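You operate a simulated robot arm through the tools that you are given. There is no shell and no other tool.

The job below is to be done with a simulated two-armed robot. You get a single attempt, and the scene is never put back.

## Task
Pick up the box from the shop counter with one hand, pass it to the other hand and put it on the long steel bench. Set down upright: box.

Only the result counts: the job must be done as asked and must still hold three seconds after the hand-in. Knocking over, shifting, dropping, spilling or breaking anything else fails it.

## Robot
Two 7-joint arms with two-finger parallel grippers on one trunk, on a base that moves. Base frame: it is fixed to the floor where the robot stands at the start and does not move with it; the origin is under the middle of the robot, x ahead of it, y to its left, z up; the surface under the hand at the start is at about z = 840. Readings come in mm, rad, newtons and seconds.
The left shoulder is at the start at [20, 113, 1222], the right one opposite. With the tool pointing down near the work surface each hand reaches from about 200 to 600 mm from the robot's upright axis, wherever it stands, measured 20 degrees to its own side. Places, roughly: long steel bench [1300, 3500, 800]. Payload 1.57 kg a hand.
Tool frame (each hand has its own): the origin (TCP) lies between the finger pads and is the grasp point; the fingertips stand 30 mm ahead of it; z points along the fingers, y is the line along which they close. Largest opening 80 mm; finger width 17, thickness 12; the body of the gripper, 40 by 82 mm, starts 80 mm behind the TCP.
Orientation is told as [roll, pitch, yaw] about the base's x, y, z axes, in that order, counted from this pose: with the fingers straight down and closing along the base's y, the tool's x points along the base's -x, its y along +y and its z along -z.

## Interface
- The arms move only by the tool play_rows. It takes "left_rows", "right_rows" or both (then of equal length, played together; a hand with none holds still); each is a list of rows, each a list of 7 numbers: the shift along the tool's x, y, z in mm, then the turn, a rotation vector about the tool's x, y, z in rad, then the finger opening in mm, from 0 to 80. In form: [[x, y, z, wx, wy, wz, jaw], ...]. A call has 1 to 20 rows; each row is the pose to reach, as a shift and turn from the pose commanded when the call began, along the tool's axes at that moment. A row lasts 0.2 s, in which the tool goes at most 50 mm and 0.15 rad; a call with a longer step from one row to the next is refused whole, and so is a gripper value outside its range. Where a pose cannot be reached the arm comes as near as it can. A force on the tool above 40 N (or 10 N above the force at the start of the call, whichever is more), or a blocked arm, ends the call early, and 0.2 s more pass. The fingers move at their own pace (about 45 mm/s each) and stop on an object; they squeeze with about 24 N. The grip force told is the motor's: it shows also when the fingers shut on nothing. Time passes only in rows, and 0.2 s behind the last, so rows that repeat a pose let the fingers close. It gives the time, the measured TCP pose, the force on the tool (base axes), the opening and the grip force at its end, in the units of the frame above (readings bear some noise), with the torque about the TCP (base axes, N m) and any sound that the robot's microphone picked up.
- Cameras (640 x 400 px; columns grow to the right, rows downward): "scene" is now at [86.4, -1.8, 1350.4]; the picture's right is [0.03, -1.00, 0.00], its down [-0.59, -0.02, -0.81] and it looks along [0.80, 0.02, -0.59] (base axes); focal length 264 px, centre (320, 200). "left" rides on the left gripper at [72, 7, -122] in its tool frame; the picture's right is [-0.09, 1.00, 0.00], its down [-0.84, -0.08, -0.54] and it looks along [-0.54, -0.05, 0.84] (tool axes); focal length 238 px, centre (320, 200). "right" rides on the right gripper at [72, -7, -122] in its tool frame; the picture's right is [0.09, 1.00, 0.00], its down [-0.84, 0.08, -0.54] and it looks along [-0.54, 0.05, 0.84] (tool axes); focal length 238 px, centre (320, 200). There is no depth. A picture from a camera that has moved, and an enlarged one, comes with that camera's place and axes in the base frame and with its lens. The place of the scene camera against the robot may be out by one fixed shift of up to 18 mm in any direction.
- camera(camera): a new picture of that camera. It takes no simulated time.
- raise_lower(by): moves the trunk up (or, below 0, down) by that many mm; the arms and the scene camera ride with it, the base frame stays. It gives what a move gives, with no picture.
- steer(legs): drives the robot by 1 to 6 legs, each [ahead, left, turn to the left] in mm, mm and rad, along the robot's own axes; the way and the turn of a leg run together, so that a leg with both is an arc; at most 1500 mm and 3.142 rad a leg. The arms and the cameras ride along, it lands a little off, and it stops where it bumps. It gives what a move gives.
- pan_tilt(pan, tilt): turns the head with the scene camera to pan (to the left, within 1.396 rad either way) and tilt (down, from -0.506 to 1.204), counted from straight ahead of the robot. It gives what a move gives.
- enlarge(camera, box): a new picture of the part [left, top, right, bottom] of that camera's present view, enlarged. It takes no simulated time.
- close_job(): hands the job in; it is judged then, once.

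Places have to be worked out from the pictures, the camera data and where the tool is seen. Open the grippers and draw the arms clear of the work before you hand the job in, unless the task says otherwise.

The tools are called after ">>>" by a JSON object that holds its "fn" and its "kwargs". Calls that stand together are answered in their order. play_rows: Moves the arms, as the interface text tells. Its arguments: {"type":"object","properties":{"left_rows":{"type":"array","items":{"type":"array","items":{"type":"number"}}},"right_rows":{"type":"array","items":{"type":"array","items":{"type":"number"}}}},"required":[]} The other tools are called the same way: raise_lower (by) moves the trunk up or down; steer (legs) drives the base; pan_tilt (pan, tilt) turns the head that bears the scene camera; camera (camera) takes a picture; enlarge (camera, box) takes an enlarged picture of a part of a camera's view; close_job () hands the job in.

At the start:

```text
clock: 0.0
left_tool_pos: [471.1, 165.5, 1084.4]
left_tcp_rot: [-0.001, -0.001, -0.001]
left_wrist_force: [0.8, 0.1, -0.6]
left_moment: [0.01, -0.01, -0.01]
left_finger_gap: 80.0
left_grip_force: 0.1
right_tool_pos: [452.0, -177.0, 1099.5]
right_tcp_rot: [0.0, 0.0, -0.001]
right_wrist_force: [0.0, 0.6, -0.9]
right_moment: [0.01, 0.02, -0.03]
right_finger_gap: 79.9
right_grip_force: 0.2
trunk travel left (down, up): [-275.0, 295.0]
robot x, y, heading: [3.2, 2.0, -0.0]
head pan, tilt (commanded): [0.028, 0.635]
```

scene: 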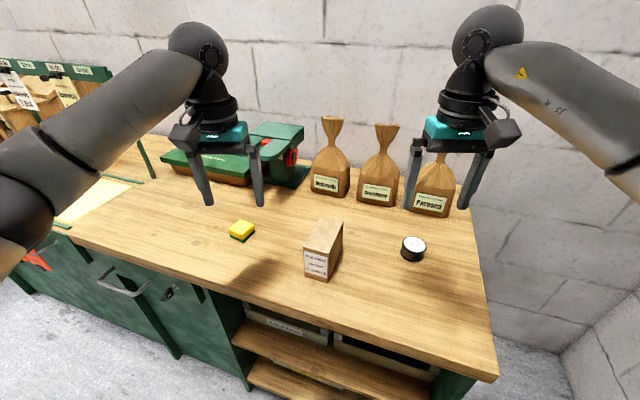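
right: 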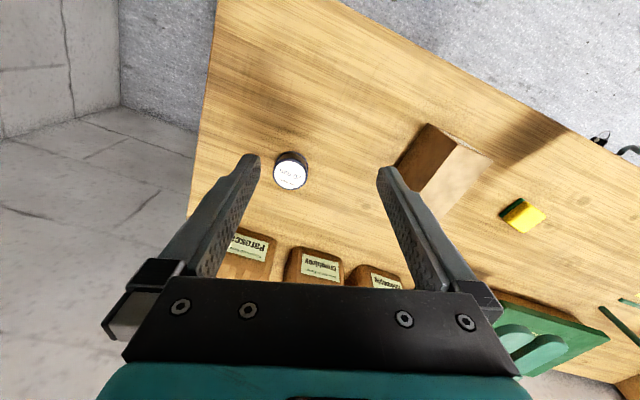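
left: 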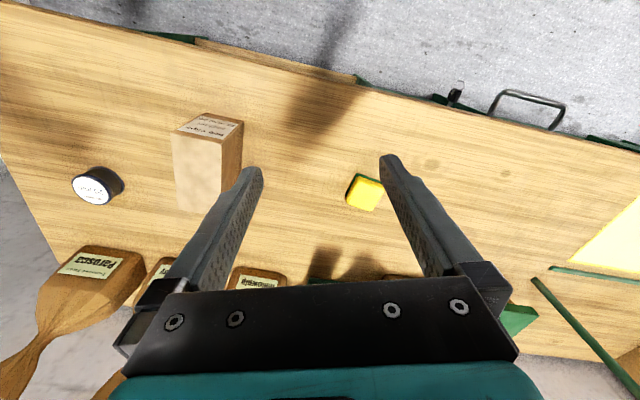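

I see a tan carton with a label near the middle of the counter; I'll enlarge it to judge its shape and place.

>>> {"fn": "enlarge", "kwargs": {"camera": "scene", "box": [260, 190, 400, 300]}}

>>> {"fn": "enlarge", "kwargs": {"camera": "left", "box": [140, 90, 280, 240]}}

>>> {"fn": "enlarge", "kwargs": {"camera": "right", "box": [360, 100, 520, 240]}}

```text
3.64 times, centred on (330, 245) of scene
camera zoom: at [86.4, -1.8, 1350.4], right [0.03, -1.0, 0.0], down [-0.59, -0.02, -0.81], along [0.8, 0.02, -0.59], focal length 961 px, centre (284, 36)
```

zoom: 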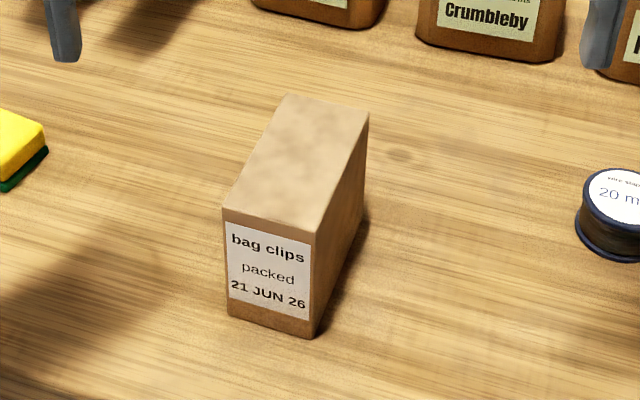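

```text
2.67 times, centred on (210, 165) of left
camera zoom: at [397.9, 172.9, 1205.4], right [0.09, 1.0, 0.0], down [0.84, -0.08, 0.54], along [0.54, -0.05, -0.84], focal length 636 px, centre (613, 293)
```

zoom: 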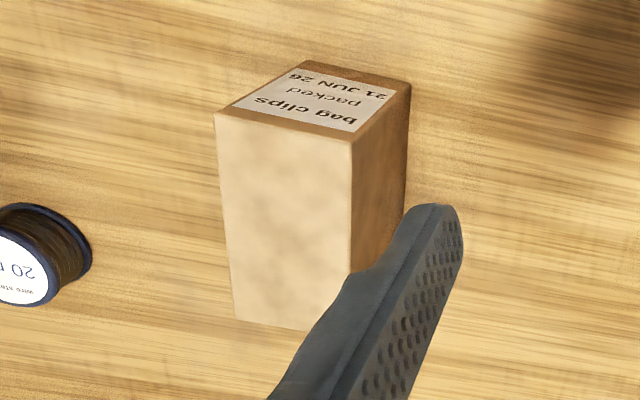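

```text
2.86 times, centred on (440, 170) of right
camera zoom: at [380.1, -183.8, 1222.7], right [-0.09, 1.0, 0.0], down [0.84, 0.08, 0.54], along [0.54, 0.05, -0.84], focal length 681 px, centre (-23, 286)
```

zoom: 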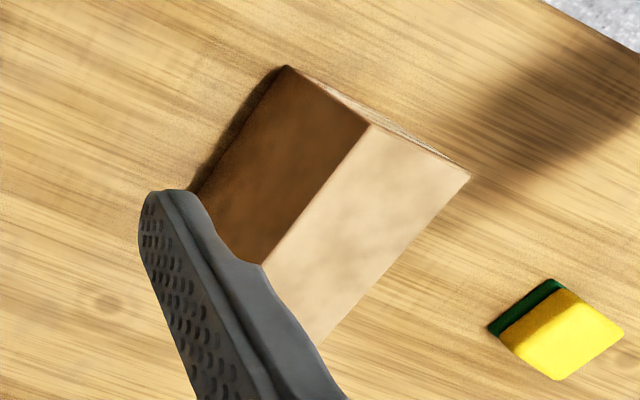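

The box stands about [527, 7] with its long axis turned about -0.31 rad; it's about 58 wide, 110 long and 95 high. Before touching it I look to the left towards the bench to learn the route.

>>> {"fn": "pan_tilt", "kwargs": {"pan": 1.2, "tilt": 0.3}}

>>> {"fn": "camera", "kwargs": {"camera": "scene"}}

>>> {"fn": "pan_tilt", "kwargs": {"pan": 0.6, "tilt": 0.4}}

>>> {"fn": "camera", "kwargs": {"camera": "scene"}}

```text
clock: 1.4
left_tool_pos: [470.8, 165.8, 1084.1]
left_tcp_rot: [0.0, 0.0, 0.0]
left_wrist_force: [0.2, -1.0, 0.0]
left_moment: [0.01, 0.04, -0.02]
left_finger_gap: 80.0
left_grip_force: 0.0
right_tool_pos: [451.1, -177.0, 1101.0]
right_tcp_rot: [-0.001, 0.001, -0.001]
right_wrist_force: [-0.5, 0.1, 1.0]
right_moment: [-0.02, 0.0, 0.03]
right_finger_gap: 80.0
right_grip_force: 0.1
trunk travel left (down, up): [-275.0, 295.0]
robot x, y, heading: [-1.0, 1.3, 0.003]
head pan, tilt (commanded): [1.201, 0.3]
```

```text
taken
camera scene: at [32.9, 82.7, 1380.9], right [0.93, -0.36, 0.0], down [-0.11, -0.28, -0.96], along [0.35, 0.89, -0.3], focal length 264 px, centre (320, 200)
```

scene: 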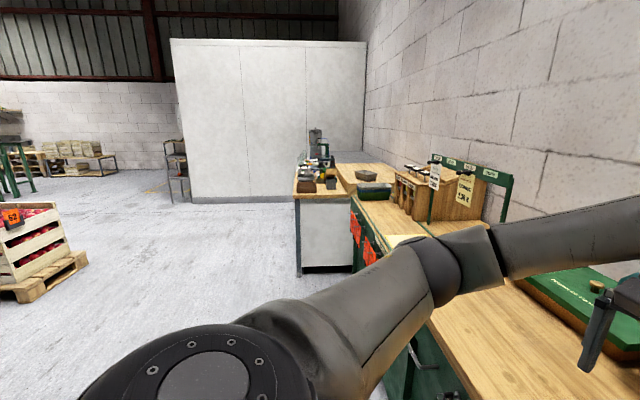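

```text
clock: 2.4
left_tool_pos: [470.1, 165.6, 1084.4]
left_tcp_rot: [0.0, 0.0, 0.0]
left_wrist_force: [-0.6, -0.1, 0.0]
left_moment: [-0.06, 0.0, 0.02]
left_finger_gap: 80.2
left_grip_force: 0.1
right_tool_pos: [451.4, -177.0, 1101.5]
right_tcp_rot: [-0.001, 0.0, 0.0]
right_wrist_force: [0.5, 0.0, -0.3]
right_moment: [-0.02, -0.01, 0.0]
right_finger_gap: 79.8
right_grip_force: 0.2
trunk travel left (down, up): [-275.0, 295.0]
robot x, y, heading: [-0.1, 0.6, -0.001]
head pan, tilt (commanded): [0.6, 0.4]
```

```text
taken
camera scene: at [75.5, 48.1, 1371.6], right [0.57, -0.82, 0.0], down [-0.32, -0.22, -0.92], along [0.76, 0.52, -0.39], focal length 264 px, centre (320, 200)
```

scene: 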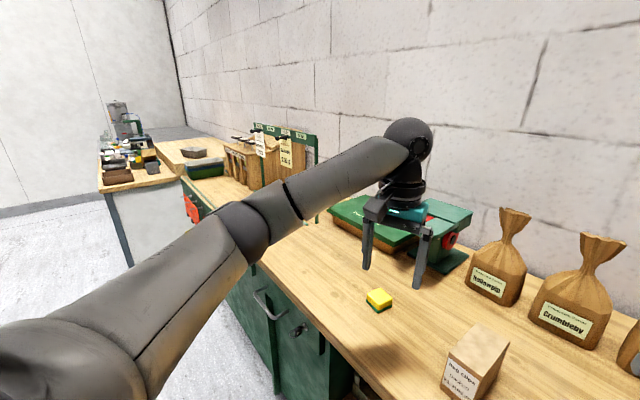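

The point told for the bench falls near (316,161) of the first picture; I turn back there and enlarge it.

>>> {"fn": "pan_tilt", "kwargs": {"pan": 1.2, "tilt": 0.3}}

>>> {"fn": "enlarge", "kwargs": {"camera": "scene", "box": [260, 110, 420, 210]}}

>>> {"fn": "enlarge", "kwargs": {"camera": "scene", "box": [280, 140, 520, 290]}}

```text
clock: 3.4
left_tool_pos: [469.6, 165.6, 1084.8]
left_tcp_rot: [0.0, 0.0, -0.001]
left_wrist_force: [0.2, -0.7, -0.4]
left_moment: [-0.02, -0.02, 0.01]
left_finger_gap: 79.8
left_grip_force: 0.1
right_tool_pos: [451.7, -175.9, 1101.0]
right_tcp_rot: [-0.001, 0.0, 0.002]
right_wrist_force: [-0.3, 0.2, -0.6]
right_moment: [-0.02, 0.0, 0.02]
right_finger_gap: 80.2
right_grip_force: 0.0
trunk travel left (down, up): [-275.0, 295.0]
robot x, y, heading: [-1.4, 0.3, 0.002]
head pan, tilt (commanded): [1.201, 0.3]
```

```text
4.00 times, centred on (340, 160) of scene
camera zoom: at [33.0, 82.7, 1380.9], right [0.93, -0.36, 0.0], down [-0.11, -0.28, -0.96], along [0.35, 0.89, -0.3], focal length 1057 px, centre (240, 360)
```

zoom: 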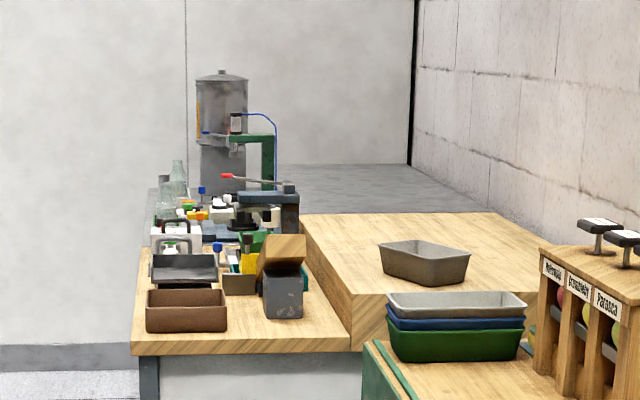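

```text
2.67 times, centred on (400, 215) of scene
camera zoom: at [33.0, 82.7, 1380.9], right [0.93, -0.36, 0.0], down [-0.11, -0.28, -0.96], along [0.35, 0.89, -0.3], focal length 705 px, centre (107, 160)
```

zoom: 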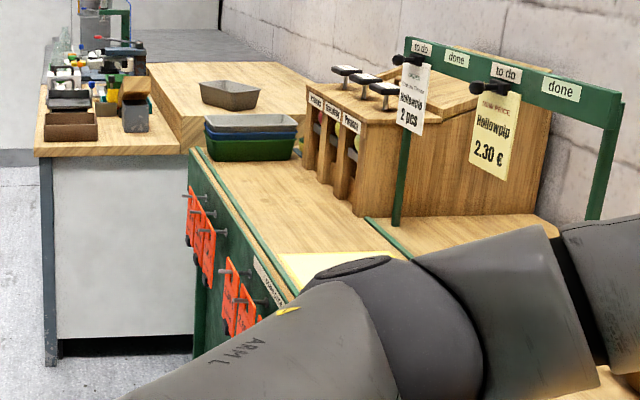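

The bench is the grey top beyond the wooden desk on the left. First the pick: I bring the left hand above and behind the box's near end, turned to the box's heading (-0.31), and look back ahead.

>>> {"fn": "pan_tilt", "kwargs": {"pan": 0.0, "tilt": 0.7}}

>>> {"fn": "play_rows", "kwargs": {"left_rows": [[12.5, -30, 6, 0, 0, 0.0775, 80], [25, -60, 12, 0, 0, 0.155, 80], [37.5, -90, 18, 0, 0, 0.2325, 80], [50, -120, 24, 0, 0, 0.31, 80], [50, -120, 24, 0, 0, 0.31, 80]]}}

>>> {"fn": "camera", "kwargs": {"camera": "left"}}

>>> {"fn": "camera", "kwargs": {"camera": "scene"}}

```text
clock: 4.8
left_tool_pos: [470.2, 165.3, 1085.1]
left_tcp_rot: [-0.001, -0.002, 0.0]
left_wrist_force: [0.1, -0.9, 0.4]
left_moment: [0.0, -0.01, -0.01]
left_finger_gap: 80.1
left_grip_force: 0.0
right_tool_pos: [450.8, -176.8, 1101.6]
right_tcp_rot: [-0.001, 0.0, 0.0]
right_wrist_force: [-0.1, -0.5, -0.4]
right_moment: [-0.01, 0.02, 0.03]
right_finger_gap: 80.0
right_grip_force: 0.0
trunk travel left (down, up): [-275.0, 295.0]
robot x, y, heading: [1.9, -0.3, -0.002]
head pan, tilt (commanded): [0.0, 0.7]
```

```text
clock: 6.0
left_tool_pos: [420.0, 44.5, 1061.2]
left_tcp_rot: [0.002, -0.001, -0.31]
left_wrist_force: [0.7, 0.5, 1.2]
left_moment: [0.03, 0.0, 0.0]
left_finger_gap: 80.0
left_grip_force: 0.1
right_tool_pos: [451.5, -177.5, 1100.9]
right_tcp_rot: [0.0, -0.001, -0.001]
right_wrist_force: [-0.2, 0.4, 0.4]
right_moment: [-0.03, 0.01, 0.02]
right_finger_gap: 80.1
right_grip_force: 0.1
trunk travel left (down, up): [-275.0, 295.0]
robot x, y, heading: [0.3, -2.7, 0.004]
head pan, tilt (commanded): [0.0, 0.7]
```

```text
taken
camera left: at [354.2, 74.8, 1182.3], right [0.39, 0.92, 0.0], down [0.77, -0.33, 0.54], along [0.5, -0.21, -0.84], focal length 238 px, centre (320, 200)
```

left: 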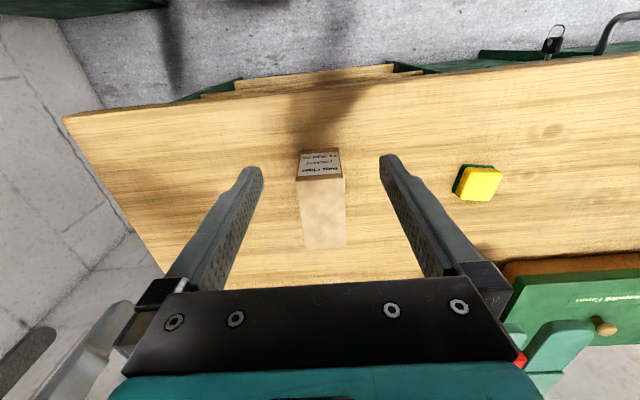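

```text
taken
camera scene: at [84.1, -4.1, 1344.8], right [0.0, -1.0, 0.0], down [-0.64, 0.0, -0.76], along [0.76, 0.0, -0.64], focal length 264 px, centre (320, 200)
```

scene: 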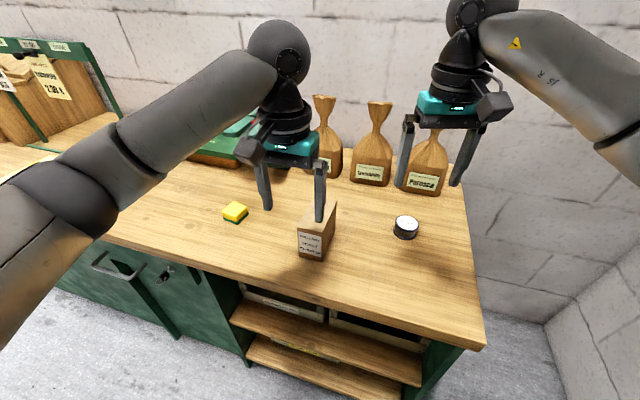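

The hand is level with the box's heading; I enlarge the left view to measure the box's corners more exactly.

>>> {"fn": "enlarge", "kwargs": {"camera": "left", "box": [260, 130, 390, 260]}}

```text
3.08 times, centred on (325, 195) of left
camera zoom: at [354.2, 74.8, 1182.3], right [0.39, 0.92, 0.0], down [0.77, -0.33, 0.54], along [0.5, -0.21, -0.84], focal length 733 px, centre (305, 215)
```

zoom: 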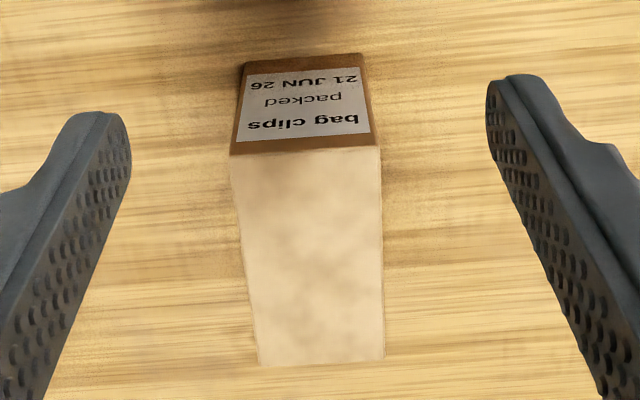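

From this view the box centre is [527, 7], heading about -0.325, top at 935. Now I tilt the left tool 0.7 rad forward in the box's long plane and bring it to a start point 110 mm back along the grasp line of the near end.

>>> {"fn": "play_rows", "kwargs": {"left_rows": [[-3, -0.5, 15, 0.001, -0.14, 0.003, 80], [-6, -1, 30, 0.002, -0.28, 0.006, 80], [-9, -1.5, 45, 0.003, -0.42, 0.009, 80], [-12, -2, 60, 0.004, -0.56, 0.012, 80], [-15.6, -2.6, 76, 0.005, -0.7, 0.014, 80], [-15.6, -2.6, 76, 0.005, -0.7, 0.014, 80]]}}

>>> {"fn": "camera", "kwargs": {"camera": "left"}}

>>> {"fn": "camera", "kwargs": {"camera": "scene"}}

```text
clock: 7.4
left_tool_pos: [435.0, 39.0, 985.6]
left_tcp_rot: [0.0, -0.701, -0.325]
left_wrist_force: [0.8, -0.4, 0.1]
left_moment: [-0.01, 0.0, 0.01]
left_finger_gap: 80.1
left_grip_force: 0.1
right_tool_pos: [452.3, -176.2, 1100.5]
right_tcp_rot: [-0.001, -0.001, -0.001]
right_wrist_force: [-0.4, 0.6, 1.2]
right_moment: [-0.01, -0.02, 0.06]
right_finger_gap: 79.9
right_grip_force: 0.1
trunk travel left (down, up): [-275.0, 295.0]
robot x, y, heading: [-0.7, -2.3, -0.0]
head pan, tilt (commanded): [0.0, 0.7]
```

```text
taken
camera left: at [309.9, 88.8, 1031.5], right [0.38, 0.92, 0.06], down [0.25, -0.17, 0.95], along [0.89, -0.35, -0.29], focal length 238 px, centre (320, 200)
```

left: 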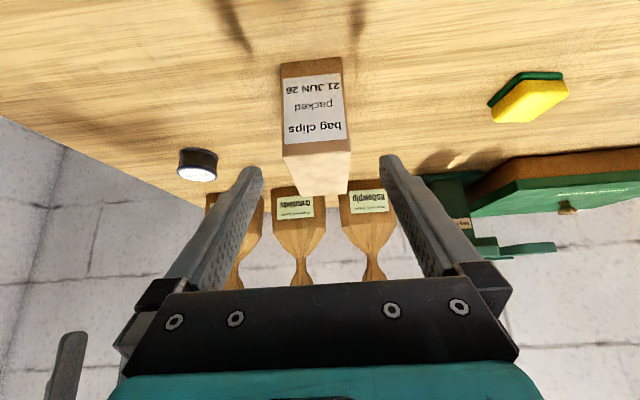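

```text
taken
camera scene: at [84.1, -4.4, 1344.8], right [0.0, -1.0, 0.0], down [-0.64, 0.0, -0.76], along [0.76, 0.0, -0.64], focal length 264 px, centre (320, 200)
```

scene: 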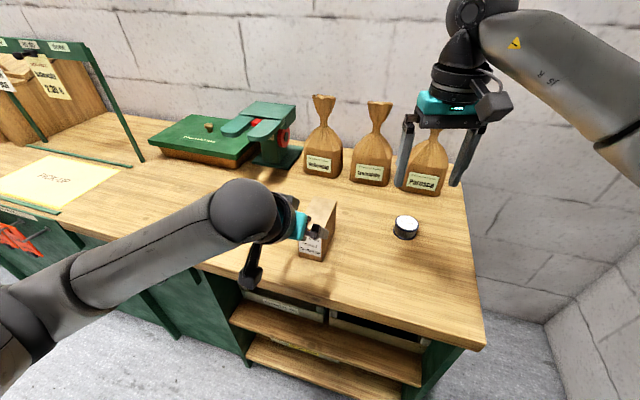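

The jaws straddle the box's near end in line (side offset about 1 mm). I go 110 mm in along the tool axis, open.

>>> {"fn": "play_rows", "kwargs": {"left_rows": [[0, 0, 22, 0, 0, 0, 80], [0, 0, 44, 0, 0, 0, 80], [0, 0, 66, 0, 0, 0, 80], [0, 0, 88, 0, 0, 0, 80], [0, 0, 110, 0, 0, 0, 80], [0, 0, 110, 0, 0, 0, 80]]}}

>>> {"fn": "camera", "kwargs": {"camera": "left"}}

>>> {"fn": "camera", "kwargs": {"camera": "scene"}}

>>> {"fn": "camera", "kwargs": {"camera": "right"}}

```text
clock: 8.8
left_tool_pos: [501.4, 13.9, 901.0]
left_tcp_rot: [-0.001, -0.7, -0.325]
left_wrist_force: [-0.5, 0.9, -0.6]
left_moment: [-0.03, 0.03, 0.01]
left_finger_gap: 80.0
left_grip_force: 0.2
right_tool_pos: [451.8, -176.9, 1100.4]
right_tcp_rot: [0.0, 0.0, -0.001]
right_wrist_force: [-0.3, 0.0, -0.8]
right_moment: [0.01, -0.04, -0.01]
right_finger_gap: 80.2
right_grip_force: 0.0
trunk travel left (down, up): [-275.0, 295.0]
robot x, y, heading: [3.8, -1.8, 0.004]
head pan, tilt (commanded): [0.0, 0.7]
```

```text
taken
camera left: at [377.1, 64.8, 947.3], right [0.38, 0.92, 0.06], down [0.25, -0.17, 0.95], along [0.89, -0.35, -0.29], focal length 238 px, centre (320, 200)
```

left: 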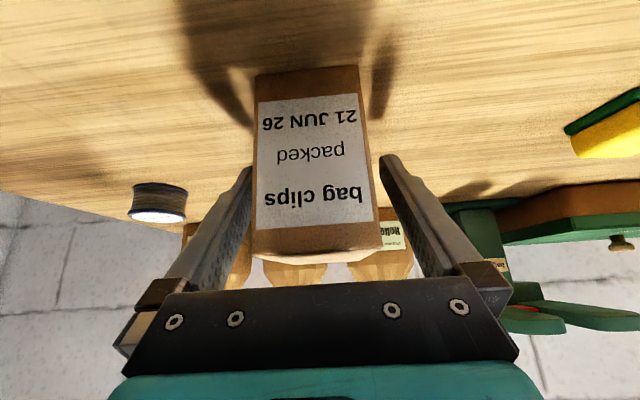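

```text
taken
camera scene: at [84.0, -4.3, 1344.8], right [0.0, -1.0, 0.0], down [-0.64, 0.0, -0.77], along [0.77, 0.0, -0.64], focal length 264 px, centre (320, 200)
```

scene: 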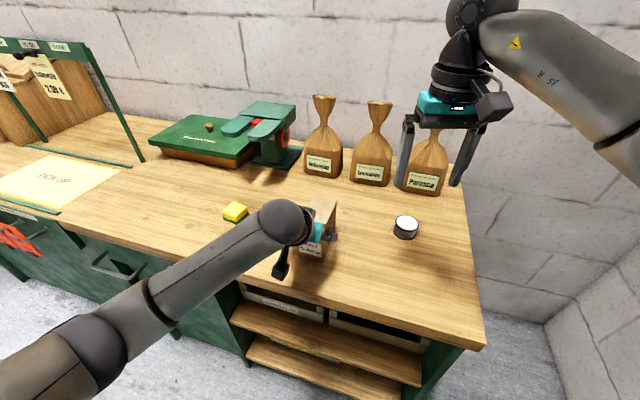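

```text
taken
camera right: at [380.1, -183.7, 1222.7], right [-0.09, 1.0, 0.0], down [0.84, 0.08, 0.54], along [0.54, 0.05, -0.84], focal length 238 px, centre (320, 200)
```

right: 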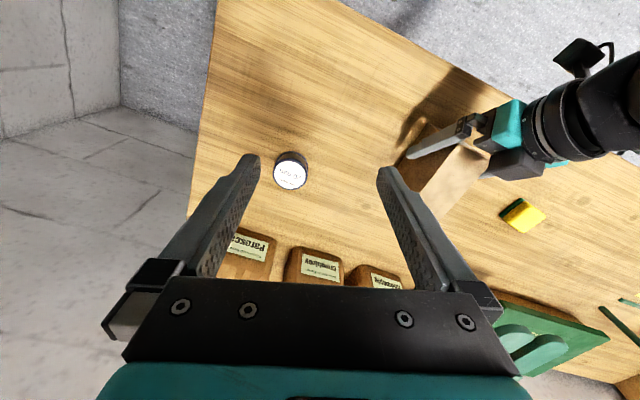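

The box sits between the pads; I close the left fingers and let them settle.

>>> {"fn": "play_rows", "kwargs": {"left_rows": [[0, 0, 0, 0, 0, 0, 60], [0, 0, 0, 0, 0, 0, 40], [0, 0, 0, 0, 0, 0, 30], [0, 0, 0, 0, 0, 0, 30], [0, 0, 0, 0, 0, 0, 30]]}}

>>> {"fn": "camera", "kwargs": {"camera": "left"}}

```text
clock: 10.0
left_tool_pos: [502.7, 14.8, 901.4]
left_tcp_rot: [0.0, -0.7, -0.324]
left_wrist_force: [-0.5, -0.7, 0.6]
left_moment: [-0.03, 0.0, -0.02]
left_finger_gap: 57.7
left_grip_force: 24.1
right_tool_pos: [452.2, -176.6, 1100.4]
right_tcp_rot: [-0.001, -0.001, 0.001]
right_wrist_force: [0.3, -0.1, -0.3]
right_moment: [-0.02, -0.02, -0.01]
right_finger_gap: 80.0
right_grip_force: 0.1
trunk travel left (down, up): [-275.0, 295.0]
robot x, y, heading: [-1.6, -1.2, 0.002]
head pan, tilt (commanded): [0.0, 0.7]
```

```text
taken
camera left: at [377.0, 64.7, 947.5], right [0.38, 0.92, 0.06], down [0.25, -0.17, 0.95], along [0.89, -0.35, -0.3], focal length 238 px, centre (320, 200)
```

left: 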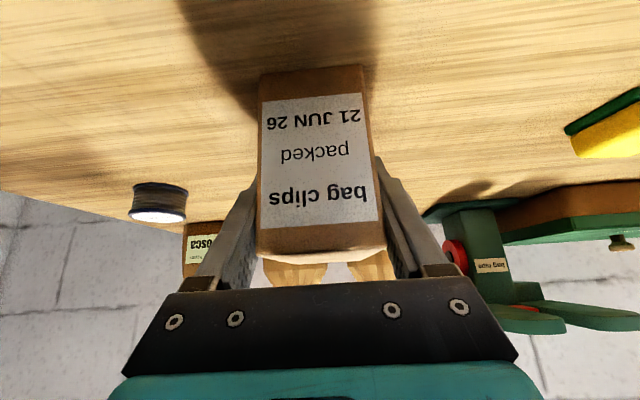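

Gripped at 57.7 mm with 24 N. I lift straight up 20 mm first and read the weight and any tilt.

>>> {"fn": "play_rows", "kwargs": {"left_rows": [[-3.2, 0, -3.8, 0, 0, 0, 30], [-6.4, 0, -7.6, 0, 0, 0, 30], [-12.9, 0, -15.3, 0, 0, 0, 30], [-19.3, 0, -23, 0, 0, 0, 30], [-19.3, 0, -23, 0, 0, 0, 30]]}}

>>> {"fn": "camera", "kwargs": {"camera": "left"}}

>>> {"fn": "camera", "kwargs": {"camera": "right"}}

```text
clock: 11.2
left_tool_pos: [504.0, 16.5, 931.4]
left_tcp_rot: [0.001, -0.699, -0.324]
left_wrist_force: [0.8, -0.5, -1.8]
left_moment: [0.01, 0.05, -0.03]
left_finger_gap: 57.7
left_grip_force: 24.4
right_tool_pos: [451.7, -175.9, 1100.7]
right_tcp_rot: [0.0, -0.001, 0.0]
right_wrist_force: [-0.3, 0.9, 0.3]
right_moment: [-0.01, -0.02, 0.0]
right_finger_gap: 79.8
right_grip_force: 0.1
trunk travel left (down, up): [-275.0, 295.0]
robot x, y, heading: [1.6, 1.7, -0.003]
head pan, tilt (commanded): [0.0, 0.7]
```

```text
taken
camera left: at [377.9, 65.8, 976.5], right [0.38, 0.92, 0.06], down [0.25, -0.17, 0.95], along [0.89, -0.35, -0.3], focal length 238 px, centre (320, 200)
```

left: 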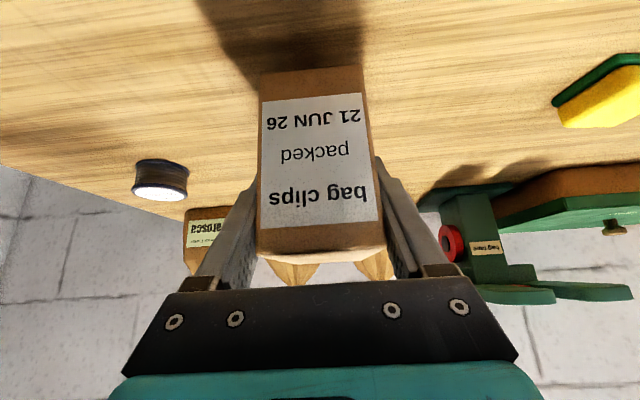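

```text
taken
camera right: at [380.2, -183.8, 1222.7], right [-0.09, 1.0, 0.0], down [0.84, 0.08, 0.54], along [0.54, 0.05, -0.84], focal length 238 px, centre (320, 200)
```

right: 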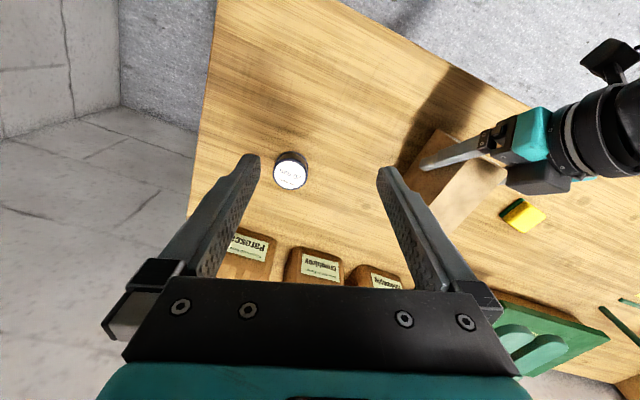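

The box hangs firm and level, light (about 0.2 kg). I raise it further and draw it nearer the robot for the hand-over.

>>> {"fn": "play_rows", "kwargs": {"left_rows": [[0.7, -2.9, -9.6, 0, 0, 0, 30], [2.1, -8.7, -28.8, 0, 0, 0, 30], [3.5, -14.5, -48, 0, 0, 0, 30], [4.9, -20.3, -67.3, 0, 0, 0, 30], [6.3, -26.1, -86.5, 0, 0, 0, 30], [7, -29, -96.1, 0, 0, 0, 30], [7, -29, -96.1, 0, 0, 0, 30]]}}

>>> {"fn": "camera", "kwargs": {"camera": "left"}}

>>> {"fn": "camera", "kwargs": {"camera": "right"}}

>>> {"fn": "camera", "kwargs": {"camera": "scene"}}

```text
clock: 12.8
left_tool_pos: [428.9, 8.4, 998.4]
left_tcp_rot: [-0.001, -0.7, -0.325]
left_wrist_force: [-0.4, 0.1, -1.4]
left_moment: [0.0, 0.04, -0.03]
left_finger_gap: 57.8
left_grip_force: 24.3
right_tool_pos: [452.1, -176.5, 1101.9]
right_tcp_rot: [0.001, 0.002, 0.0]
right_wrist_force: [-0.3, -1.1, -0.3]
right_moment: [-0.01, 0.0, 0.06]
right_finger_gap: 79.9
right_grip_force: 0.1
trunk travel left (down, up): [-275.0, 295.0]
robot x, y, heading: [-1.7, 1.5, -0.004]
head pan, tilt (commanded): [0.0, 0.7]
```

```text
taken
camera left: at [303.6, 59.5, 1044.7], right [0.38, 0.92, 0.06], down [0.25, -0.17, 0.95], along [0.89, -0.35, -0.29], focal length 238 px, centre (320, 200)
```

left: 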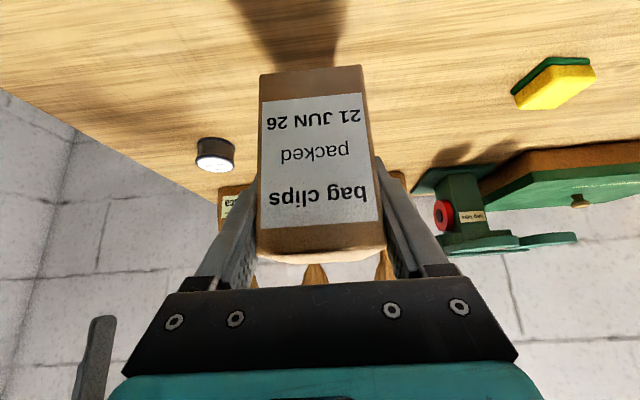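

```text
taken
camera right: at [380.2, -183.8, 1222.7], right [-0.09, 1.0, 0.0], down [0.84, 0.08, 0.54], along [0.54, 0.05, -0.84], focal length 238 px, centre (320, 200)
```

right: 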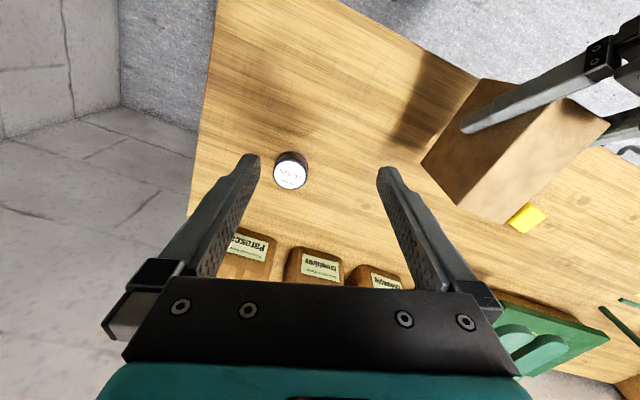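

```text
taken
camera scene: at [84.2, -4.3, 1344.8], right [0.0, -1.0, 0.0], down [-0.64, 0.0, -0.76], along [0.76, 0.0, -0.64], focal length 264 px, centre (320, 200)
```

scene: 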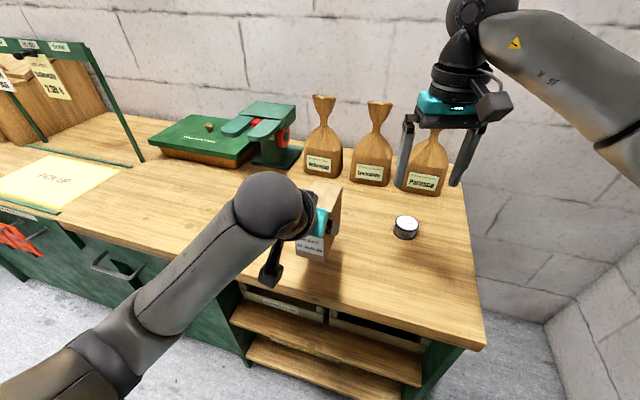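

The box is held clear of the counter, centre about [455, 0], top about 1034. I enlarge the right hand's view to check its corners before sending the right hand in.

>>> {"fn": "enlarge", "kwargs": {"camera": "right", "box": [400, 50, 640, 240]}}

>>> {"fn": "enlarge", "kwargs": {"camera": "scene", "box": [250, 160, 370, 280]}}

```text
2.11 times, centred on (520, 145) of right
camera zoom: at [380.2, -183.8, 1222.7], right [-0.09, 1.0, 0.0], down [0.84, 0.08, 0.54], along [0.54, 0.05, -0.84], focal length 502 px, centre (-101, 316)
```

zoom: 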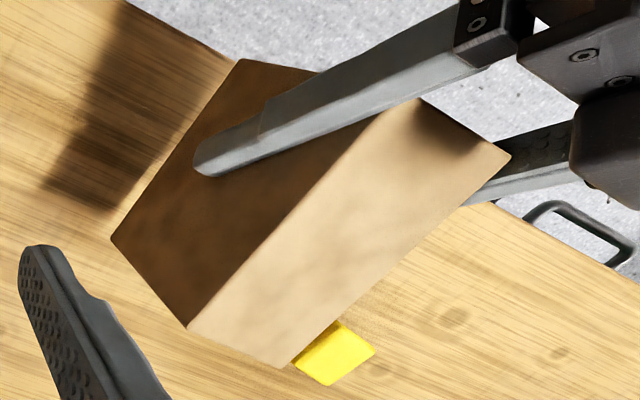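

```text
3.33 times, centred on (310, 220) of scene
camera zoom: at [84.2, -4.3, 1344.8], right [0.0, -1.0, 0.0], down [-0.64, 0.0, -0.76], along [0.76, 0.0, -0.64], focal length 881 px, centre (353, 133)
```

zoom: 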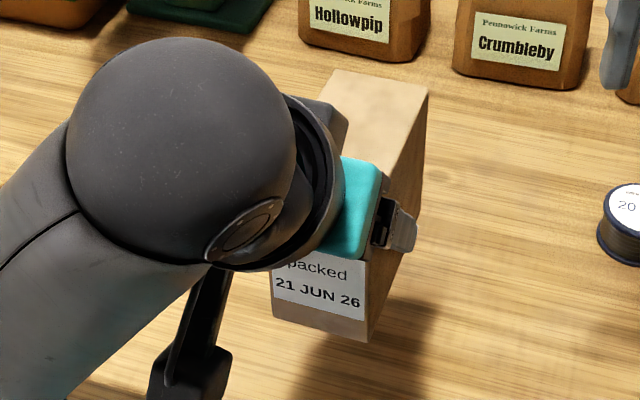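

The box in the left hand is level, centre about [454, 2], heading about -0.32, top 1034. I turn the right tool to the same heading, lean it 0.25 rad away from the left wrist, and raise it to the right of the box.

>>> {"fn": "play_rows", "kwargs": {"right_rows": [[-9.6, 11.4, -6.9, -0.008, 0.0496, 0.0637, 80], [-19.2, 22.8, -13.8, -0.016, 0.0992, 0.1273, 80], [-28.8, 34.2, -20.7, -0.024, 0.1487, 0.191, 80], [-38.4, 45.6, -27.6, -0.032, 0.1983, 0.2546, 80], [-48, 57, -34.5, -0.04, 0.2479, 0.3183, 80], [-48, 57, -34.5, -0.04, 0.2479, 0.3183, 80]]}}

>>> {"fn": "camera", "kwargs": {"camera": "right"}}

>>> {"fn": "camera", "kwargs": {"camera": "scene"}}

```text
clock: 14.2
left_tool_pos: [428.5, 7.9, 999.9]
left_tcp_rot: [0.002, -0.701, -0.325]
left_wrist_force: [0.0, 0.0, -1.2]
left_moment: [0.03, 0.03, 0.03]
left_finger_gap: 57.7
left_grip_force: 23.6
right_tool_pos: [500.4, -118.8, 1135.8]
right_tcp_rot: [0.0, 0.249, -0.321]
right_wrist_force: [-0.9, -0.4, -0.2]
right_moment: [0.02, 0.03, -0.03]
right_finger_gap: 79.9
right_grip_force: 0.1
trunk travel left (down, up): [-275.0, 295.0]
robot x, y, heading: [-2.0, 2.3, 0.001]
head pan, tilt (commanded): [0.0, 0.7]
```

```text
taken
camera right: at [461.4, -113.1, 1271.8], right [0.23, 0.97, 0.02], down [0.92, -0.22, 0.32], along [0.31, -0.05, -0.95], focal length 238 px, centre (320, 200)
```

right: 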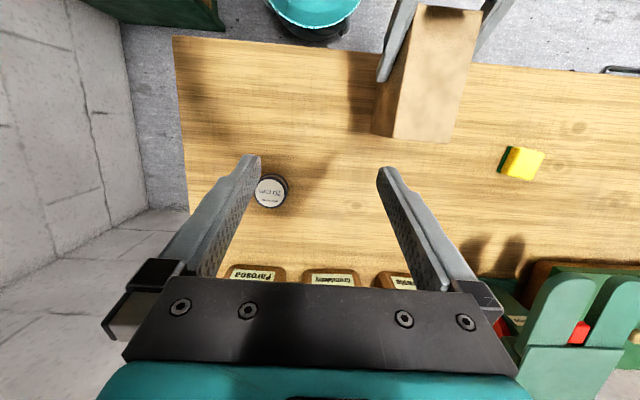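

```text
taken
camera scene: at [84.1, -4.6, 1344.8], right [0.0, -1.0, 0.0], down [-0.64, 0.0, -0.76], along [0.76, 0.0, -0.64], focal length 264 px, centre (320, 200)
```

scene: 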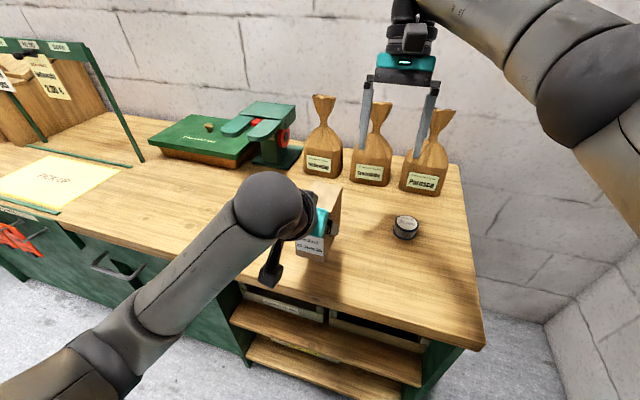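

I enlarge the box in the right hand's view to fix its far end before moving over it.

>>> {"fn": "enlarge", "kwargs": {"camera": "right", "box": [350, 0, 510, 150]}}

```text
2.67 times, centred on (430, 75) of right
camera zoom: at [461.4, -113.1, 1271.8], right [0.23, 0.97, 0.02], down [0.92, -0.22, 0.32], along [0.31, -0.05, -0.95], focal length 636 px, centre (27, 533)
```

zoom: 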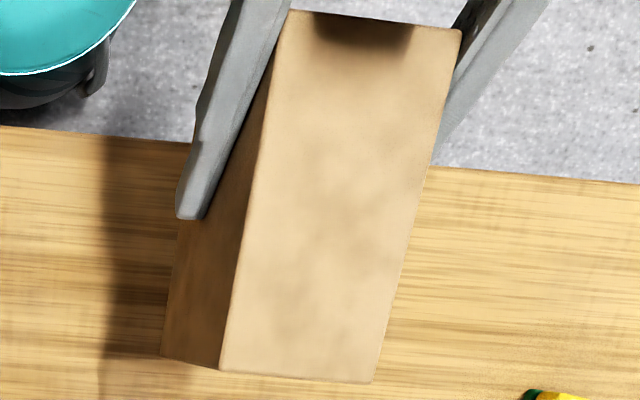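

The box reads at centre [453, 1.5], aligned with the right tool's heading. I bring the right hand over the far end, 100 mm back along its grasp line, and check.

>>> {"fn": "play_rows", "kwargs": {"right_rows": [[4.2, 25, 0, 0, 0, 0, 80], [8.4, 50, 0, 0, 0, 0, 80], [12.6, 75, 0, 0, 0, 0, 80], [16.8, 99.7, 0, 0, 0, 0, 80], [16.8, 99.7, 20, 0, 0, 0, 80], [16.8, 99.7, 40.9, 0, 0, 0, 80], [16.8, 99.7, 40.9, 0, 0, 0, 80]]}}

>>> {"fn": "camera", "kwargs": {"camera": "right"}}

>>> {"fn": "camera", "kwargs": {"camera": "scene"}}

>>> {"fn": "camera", "kwargs": {"camera": "left"}}

```text
clock: 15.8
left_tool_pos: [428.0, 9.1, 999.4]
left_tcp_rot: [0.0, -0.701, -0.324]
left_wrist_force: [1.1, 0.0, -1.5]
left_moment: [-0.03, 0.01, 0.0]
left_finger_gap: 57.7
left_grip_force: 23.9
right_tool_pos: [503.7, -14.6, 1098.6]
right_tcp_rot: [0.0, 0.249, -0.318]
right_wrist_force: [0.3, -0.2, 0.6]
right_moment: [-0.01, -0.01, 0.01]
right_finger_gap: 80.0
right_grip_force: 0.0
right hand out of reach, approached as far as the arm can: row 3, 4, 5
trunk travel left (down, up): [-275.0, 295.0]
robot x, y, heading: [-4.0, 1.0, 0.001]
head pan, tilt (commanded): [0.0, 0.7]
```

```text
taken
camera right: at [464.6, -9.1, 1234.7], right [0.23, 0.97, 0.02], down [0.92, -0.22, 0.32], along [0.31, -0.05, -0.95], focal length 238 px, centre (320, 200)
```

right: 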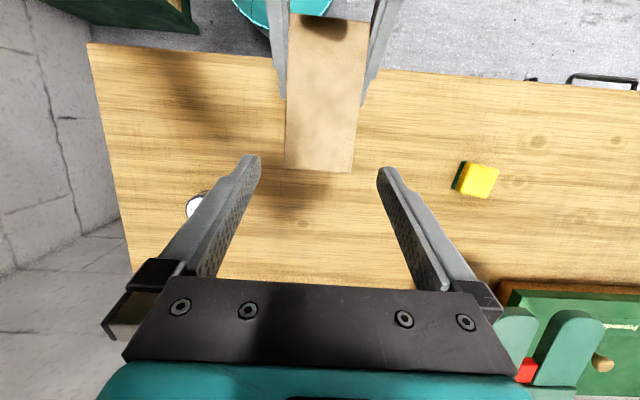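

```text
taken
camera scene: at [84.1, -4.4, 1344.8], right [0.0, -1.0, 0.0], down [-0.64, 0.0, -0.76], along [0.76, 0.0, -0.64], focal length 264 px, centre (320, 200)
```

scene: 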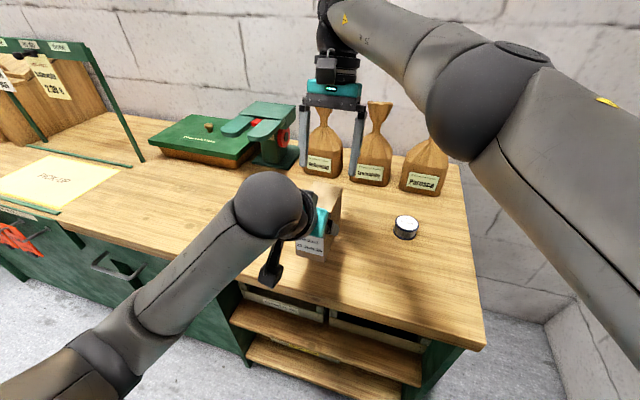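

```text
taken
camera left: at [303.8, 59.5, 1044.5], right [0.38, 0.92, 0.06], down [0.25, -0.17, 0.95], along [0.89, -0.35, -0.3], focal length 238 px, centre (320, 200)
```

left: 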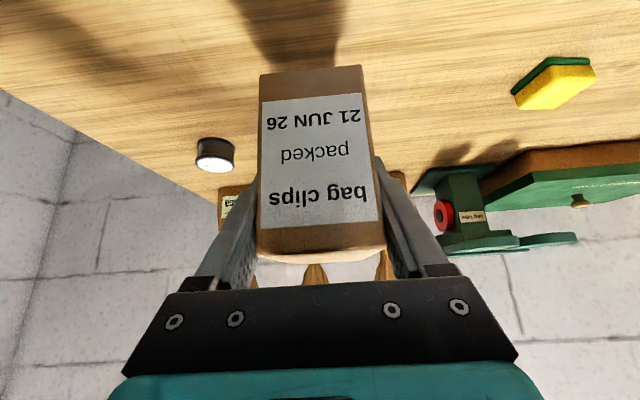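

The right jaws are centred over the far end of the box, well clear of the left fingers. I go 100 mm in along the right tool's axis, open.

>>> {"fn": "play_rows", "kwargs": {"right_rows": [[0, 0, 20, 0, 0, 0, 80], [0, 0, 40, 0, 0, 0, 80], [0, 0, 60, 0, 0, 0, 80], [0, 0, 80, 0, 0, 0, 80], [0, 0, 98, 0, 0, 0, 80], [0, 0, 98, 0, 0, 0, 80]]}}

>>> {"fn": "camera", "kwargs": {"camera": "right"}}

>>> {"fn": "camera", "kwargs": {"camera": "scene"}}

>>> {"fn": "camera", "kwargs": {"camera": "left"}}

```text
clock: 17.2
left_tool_pos: [429.0, 9.5, 998.1]
left_tcp_rot: [0.001, -0.699, -0.325]
left_wrist_force: [-0.1, -0.3, -1.9]
left_moment: [0.01, 0.04, -0.02]
left_finger_gap: 57.8
left_grip_force: 24.2
right_tool_pos: [484.0, -6.9, 1003.4]
right_tcp_rot: [0.001, 0.25, -0.321]
right_wrist_force: [-0.2, -0.6, -0.3]
right_moment: [0.02, 0.0, -0.03]
right_finger_gap: 80.0
right_grip_force: 0.0
trunk travel left (down, up): [-275.0, 295.0]
robot x, y, heading: [2.3, 0.2, -0.002]
head pan, tilt (commanded): [0.0, 0.7]
```

```text
taken
camera right: at [444.8, -2.1, 1139.9], right [0.23, 0.97, 0.02], down [0.92, -0.22, 0.32], along [0.31, -0.05, -0.95], focal length 238 px, centre (320, 200)
```

right: 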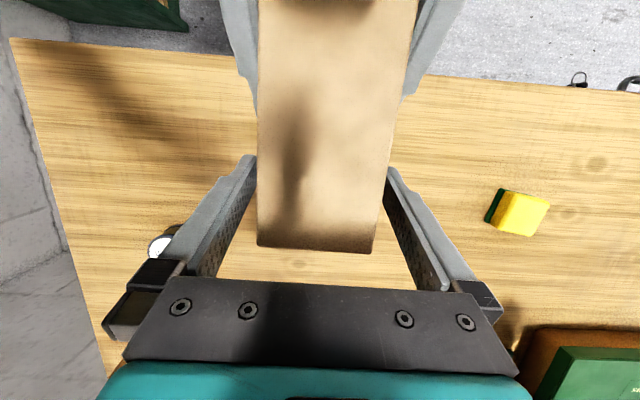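

```text
taken
camera scene: at [84.1, -4.3, 1344.8], right [0.0, -1.0, 0.0], down [-0.64, 0.0, -0.76], along [0.76, 0.0, -0.64], focal length 264 px, centre (320, 200)
```

scene: 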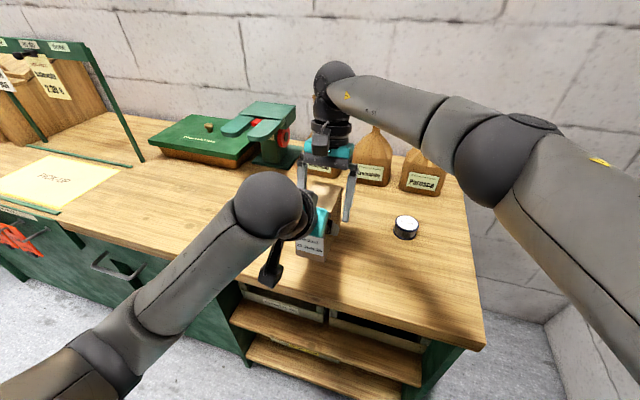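

```text
taken
camera left: at [303.8, 59.6, 1044.5], right [0.38, 0.92, 0.06], down [0.25, -0.17, 0.95], along [0.89, -0.35, -0.3], focal length 238 px, centre (320, 200)
```

left: 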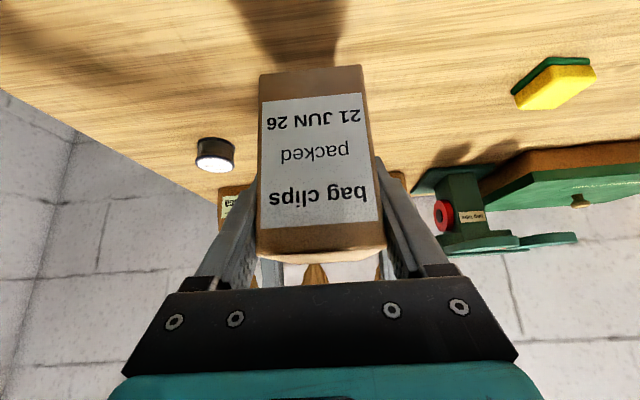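

The right fingers straddle the far end with no contact. I close the right gripper.

>>> {"fn": "play_rows", "kwargs": {"right_rows": [[0, 0, 0, 0, 0, 0, 62], [0, 0, 0, 0, 0, 0, 45], [0, 0, 0, 0, 0, 0, 30], [0, 0, 0, 0, 0, 0, 30], [0, 0, 0, 0, 0, 0, 30]]}}

>>> {"fn": "camera", "kwargs": {"camera": "right"}}

```text
clock: 18.4
left_tool_pos: [428.7, 10.0, 998.0]
left_tcp_rot: [-0.002, -0.7, -0.323]
left_wrist_force: [0.9, 5.7, 0.0]
left_moment: [-0.46, 0.12, 0.48]
left_finger_gap: 57.7
left_grip_force: 23.8
right_tool_pos: [483.0, -8.4, 1004.9]
right_tcp_rot: [-0.003, 0.247, -0.321]
right_wrist_force: [-1.1, -5.9, 0.2]
right_moment: [0.4, -0.14, -0.04]
right_finger_gap: 57.5
right_grip_force: 24.3
trunk travel left (down, up): [-275.0, 295.0]
robot x, y, heading: [-3.3, 3.5, -0.0]
head pan, tilt (commanded): [0.0, 0.7]
```

```text
taken
camera right: at [445.0, -2.5, 1140.1], right [0.23, 0.97, 0.02], down [0.92, -0.22, 0.32], along [0.31, -0.05, -0.95], focal length 238 px, centre (320, 200)
```

right: 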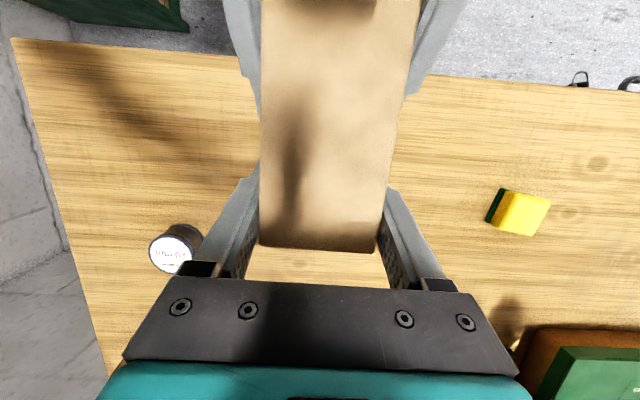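

Both hands now hold the box (right 57.5 mm, 24 N) with only about 6 N between them. I open the left fingers and draw the left hand back along its axis.

>>> {"fn": "play_rows", "kwargs": {"left_rows": [[0, 0, 0, 0, 0, 0, 65], [0, 0, 0, 0, 0, 0, 80], [0, 0, 0, 0, 0, 0, 80], [0, 0, -15, 0, 0, 0, 80], [0, 0, -35, 0, 0, 0, 80], [0, 0, -60, 0, 0, 0, 80], [0, 0, -90, 0, 0, 0, 80], [0, 0, -120, 0, 0, 0, 80], [0, 0, -120, 0, 0, 0, 80]]}}

>>> {"fn": "camera", "kwargs": {"camera": "right"}}

>>> {"fn": "camera", "kwargs": {"camera": "left"}}

>>> {"fn": "camera", "kwargs": {"camera": "scene"}}

```text
clock: 20.4
left_tool_pos: [355.7, 32.9, 1092.0]
left_tcp_rot: [0.001, -0.699, -0.325]
left_wrist_force: [0.0, 0.2, -0.5]
left_moment: [0.0, 0.03, -0.04]
left_finger_gap: 80.2
left_grip_force: 0.1
right_tool_pos: [484.8, -6.5, 1004.9]
right_tcp_rot: [0.001, 0.249, -0.32]
right_wrist_force: [0.6, -0.3, 0.1]
right_moment: [-0.03, -0.02, -0.05]
right_finger_gap: 57.7
right_grip_force: 24.7
trunk travel left (down, up): [-275.0, 295.0]
robot x, y, heading: [4.1, 4.1, -0.0]
head pan, tilt (commanded): [0.0, 0.7]
```

```text
taken
camera right: at [444.9, -2.1, 1140.2], right [0.23, 0.97, 0.02], down [0.92, -0.22, 0.32], along [0.31, -0.05, -0.95], focal length 238 px, centre (320, 200)
```

right: 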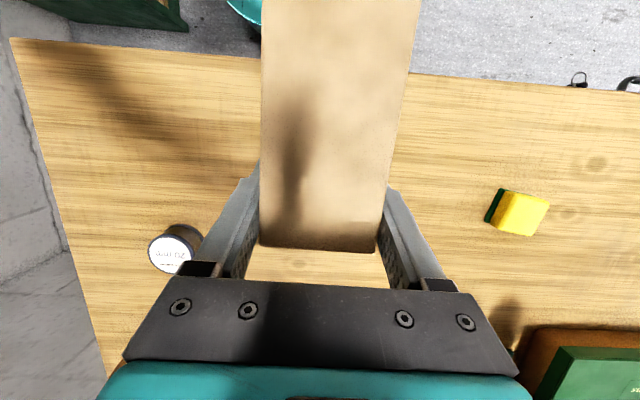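

```text
taken
camera left: at [231.3, 83.2, 1138.1], right [0.38, 0.92, 0.06], down [0.25, -0.17, 0.95], along [0.89, -0.35, -0.3], focal length 238 px, centre (320, 200)
```

left: 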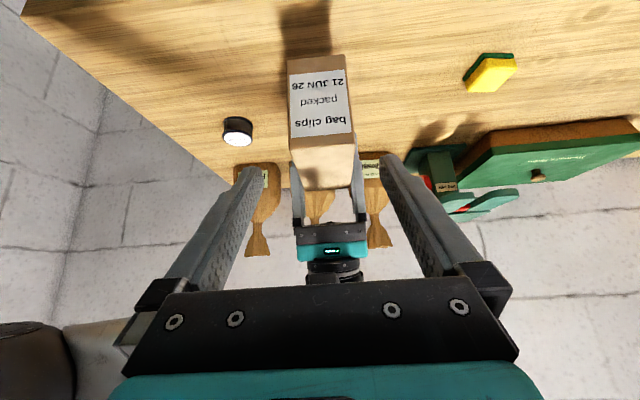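

```text
taken
camera scene: at [84.2, -4.3, 1344.7], right [0.0, -1.0, 0.0], down [-0.64, 0.0, -0.76], along [0.76, 0.0, -0.64], focal length 264 px, centre (320, 200)
```

scene: 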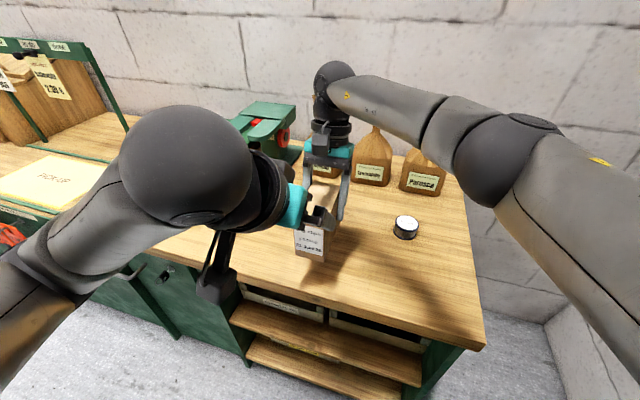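

The hand-over is done: the right hand alone holds the box steadily. Now I swing the left hand clear to the left and upright again while the right hand brings the box to a carrying place in front of its own shoulder, squared to the robot.

>>> {"fn": "play_rows", "kwargs": {"left_rows": [[0, 25, -5, 0, 0.1, 0, 80], [0, 50, -5, 0, 0.22, 0, 80], [0, 75, -5, 0, 0.34, 0, 80], [0, 100, -5, 0, 0.46, 0, 80], [0, 125, -5, 0, 0.58, 0, 80], [0, 150, -5, 0, 0.7, 0, 80], [0, 150, -5, 0, 0.7, 0, 80]], "right_rows": [[0.5, -12, -0.5, 0.01, 0, -0.04, 30], [1.4, -34, -1.4, 0.026, 0, -0.103, 30], [2.1, -52, -2.1, 0.042, 0, -0.165, 30], [2.8, -70, -2.8, 0.057, 0, -0.225, 30], [3.5, -88, -3.5, 0.07, 0, -0.275, 30], [4, -99, -4.1, 0.0788, 0, -0.31, 30], [4, -99, -4.1, 0.0788, 0, -0.31, 30]]}}

>>> {"fn": "camera", "kwargs": {"camera": "scene"}}

>>> {"fn": "camera", "kwargs": {"camera": "right"}}

>>> {"fn": "camera", "kwargs": {"camera": "left"}}

```text
clock: 22.0
left_tool_pos: [400.9, 177.9, 1095.3]
left_tcp_rot: [0.0, 0.001, -0.324]
left_wrist_force: [-0.7, -0.1, -0.3]
left_moment: [0.0, 0.01, 0.02]
left_finger_gap: 80.1
left_grip_force: 0.1
right_tool_pos: [449.3, -102.3, 1008.5]
right_tcp_rot: [-0.001, 0.25, 0.001]
right_wrist_force: [0.6, 0.3, -2.0]
right_moment: [0.01, -0.04, 0.02]
right_finger_gap: 57.8
right_grip_force: 23.9
trunk travel left (down, up): [-275.0, 295.0]
robot x, y, heading: [-2.0, -1.1, -0.004]
head pan, tilt (commanded): [0.0, 0.7]
```

```text
taken
camera scene: at [84.1, -4.3, 1344.8], right [0.0, -1.0, 0.0], down [-0.64, 0.0, -0.76], along [0.76, 0.0, -0.64], focal length 264 px, centre (320, 200)
```

scene: 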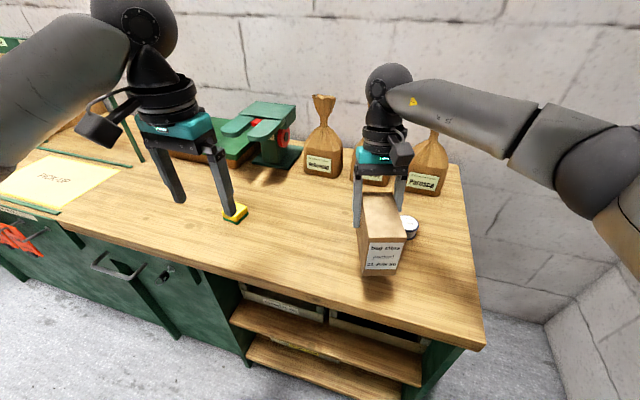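

```text
taken
camera right: at [410.3, -109.5, 1144.8], right [-0.09, 1.0, 0.02], down [0.94, 0.08, 0.32], along [0.31, 0.05, -0.95], focal length 238 px, centre (320, 200)
```

right: 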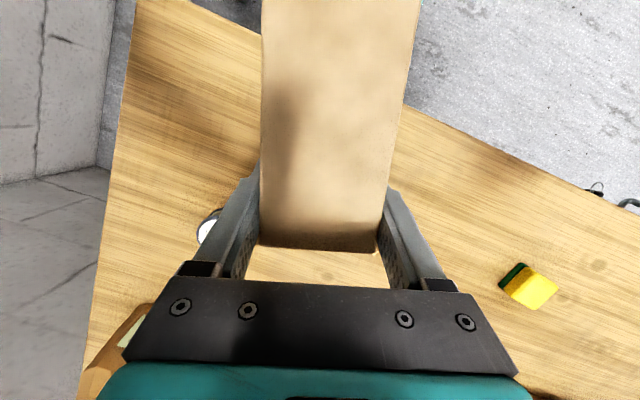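

```text
taken
camera left: at [334.9, 207.5, 1216.2], right [0.41, 0.91, 0.0], down [0.77, -0.34, 0.54], along [0.49, -0.22, -0.84], focal length 238 px, centre (320, 200)
```

left: 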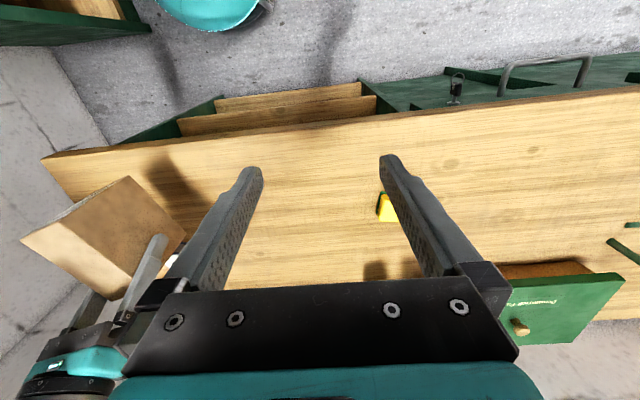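

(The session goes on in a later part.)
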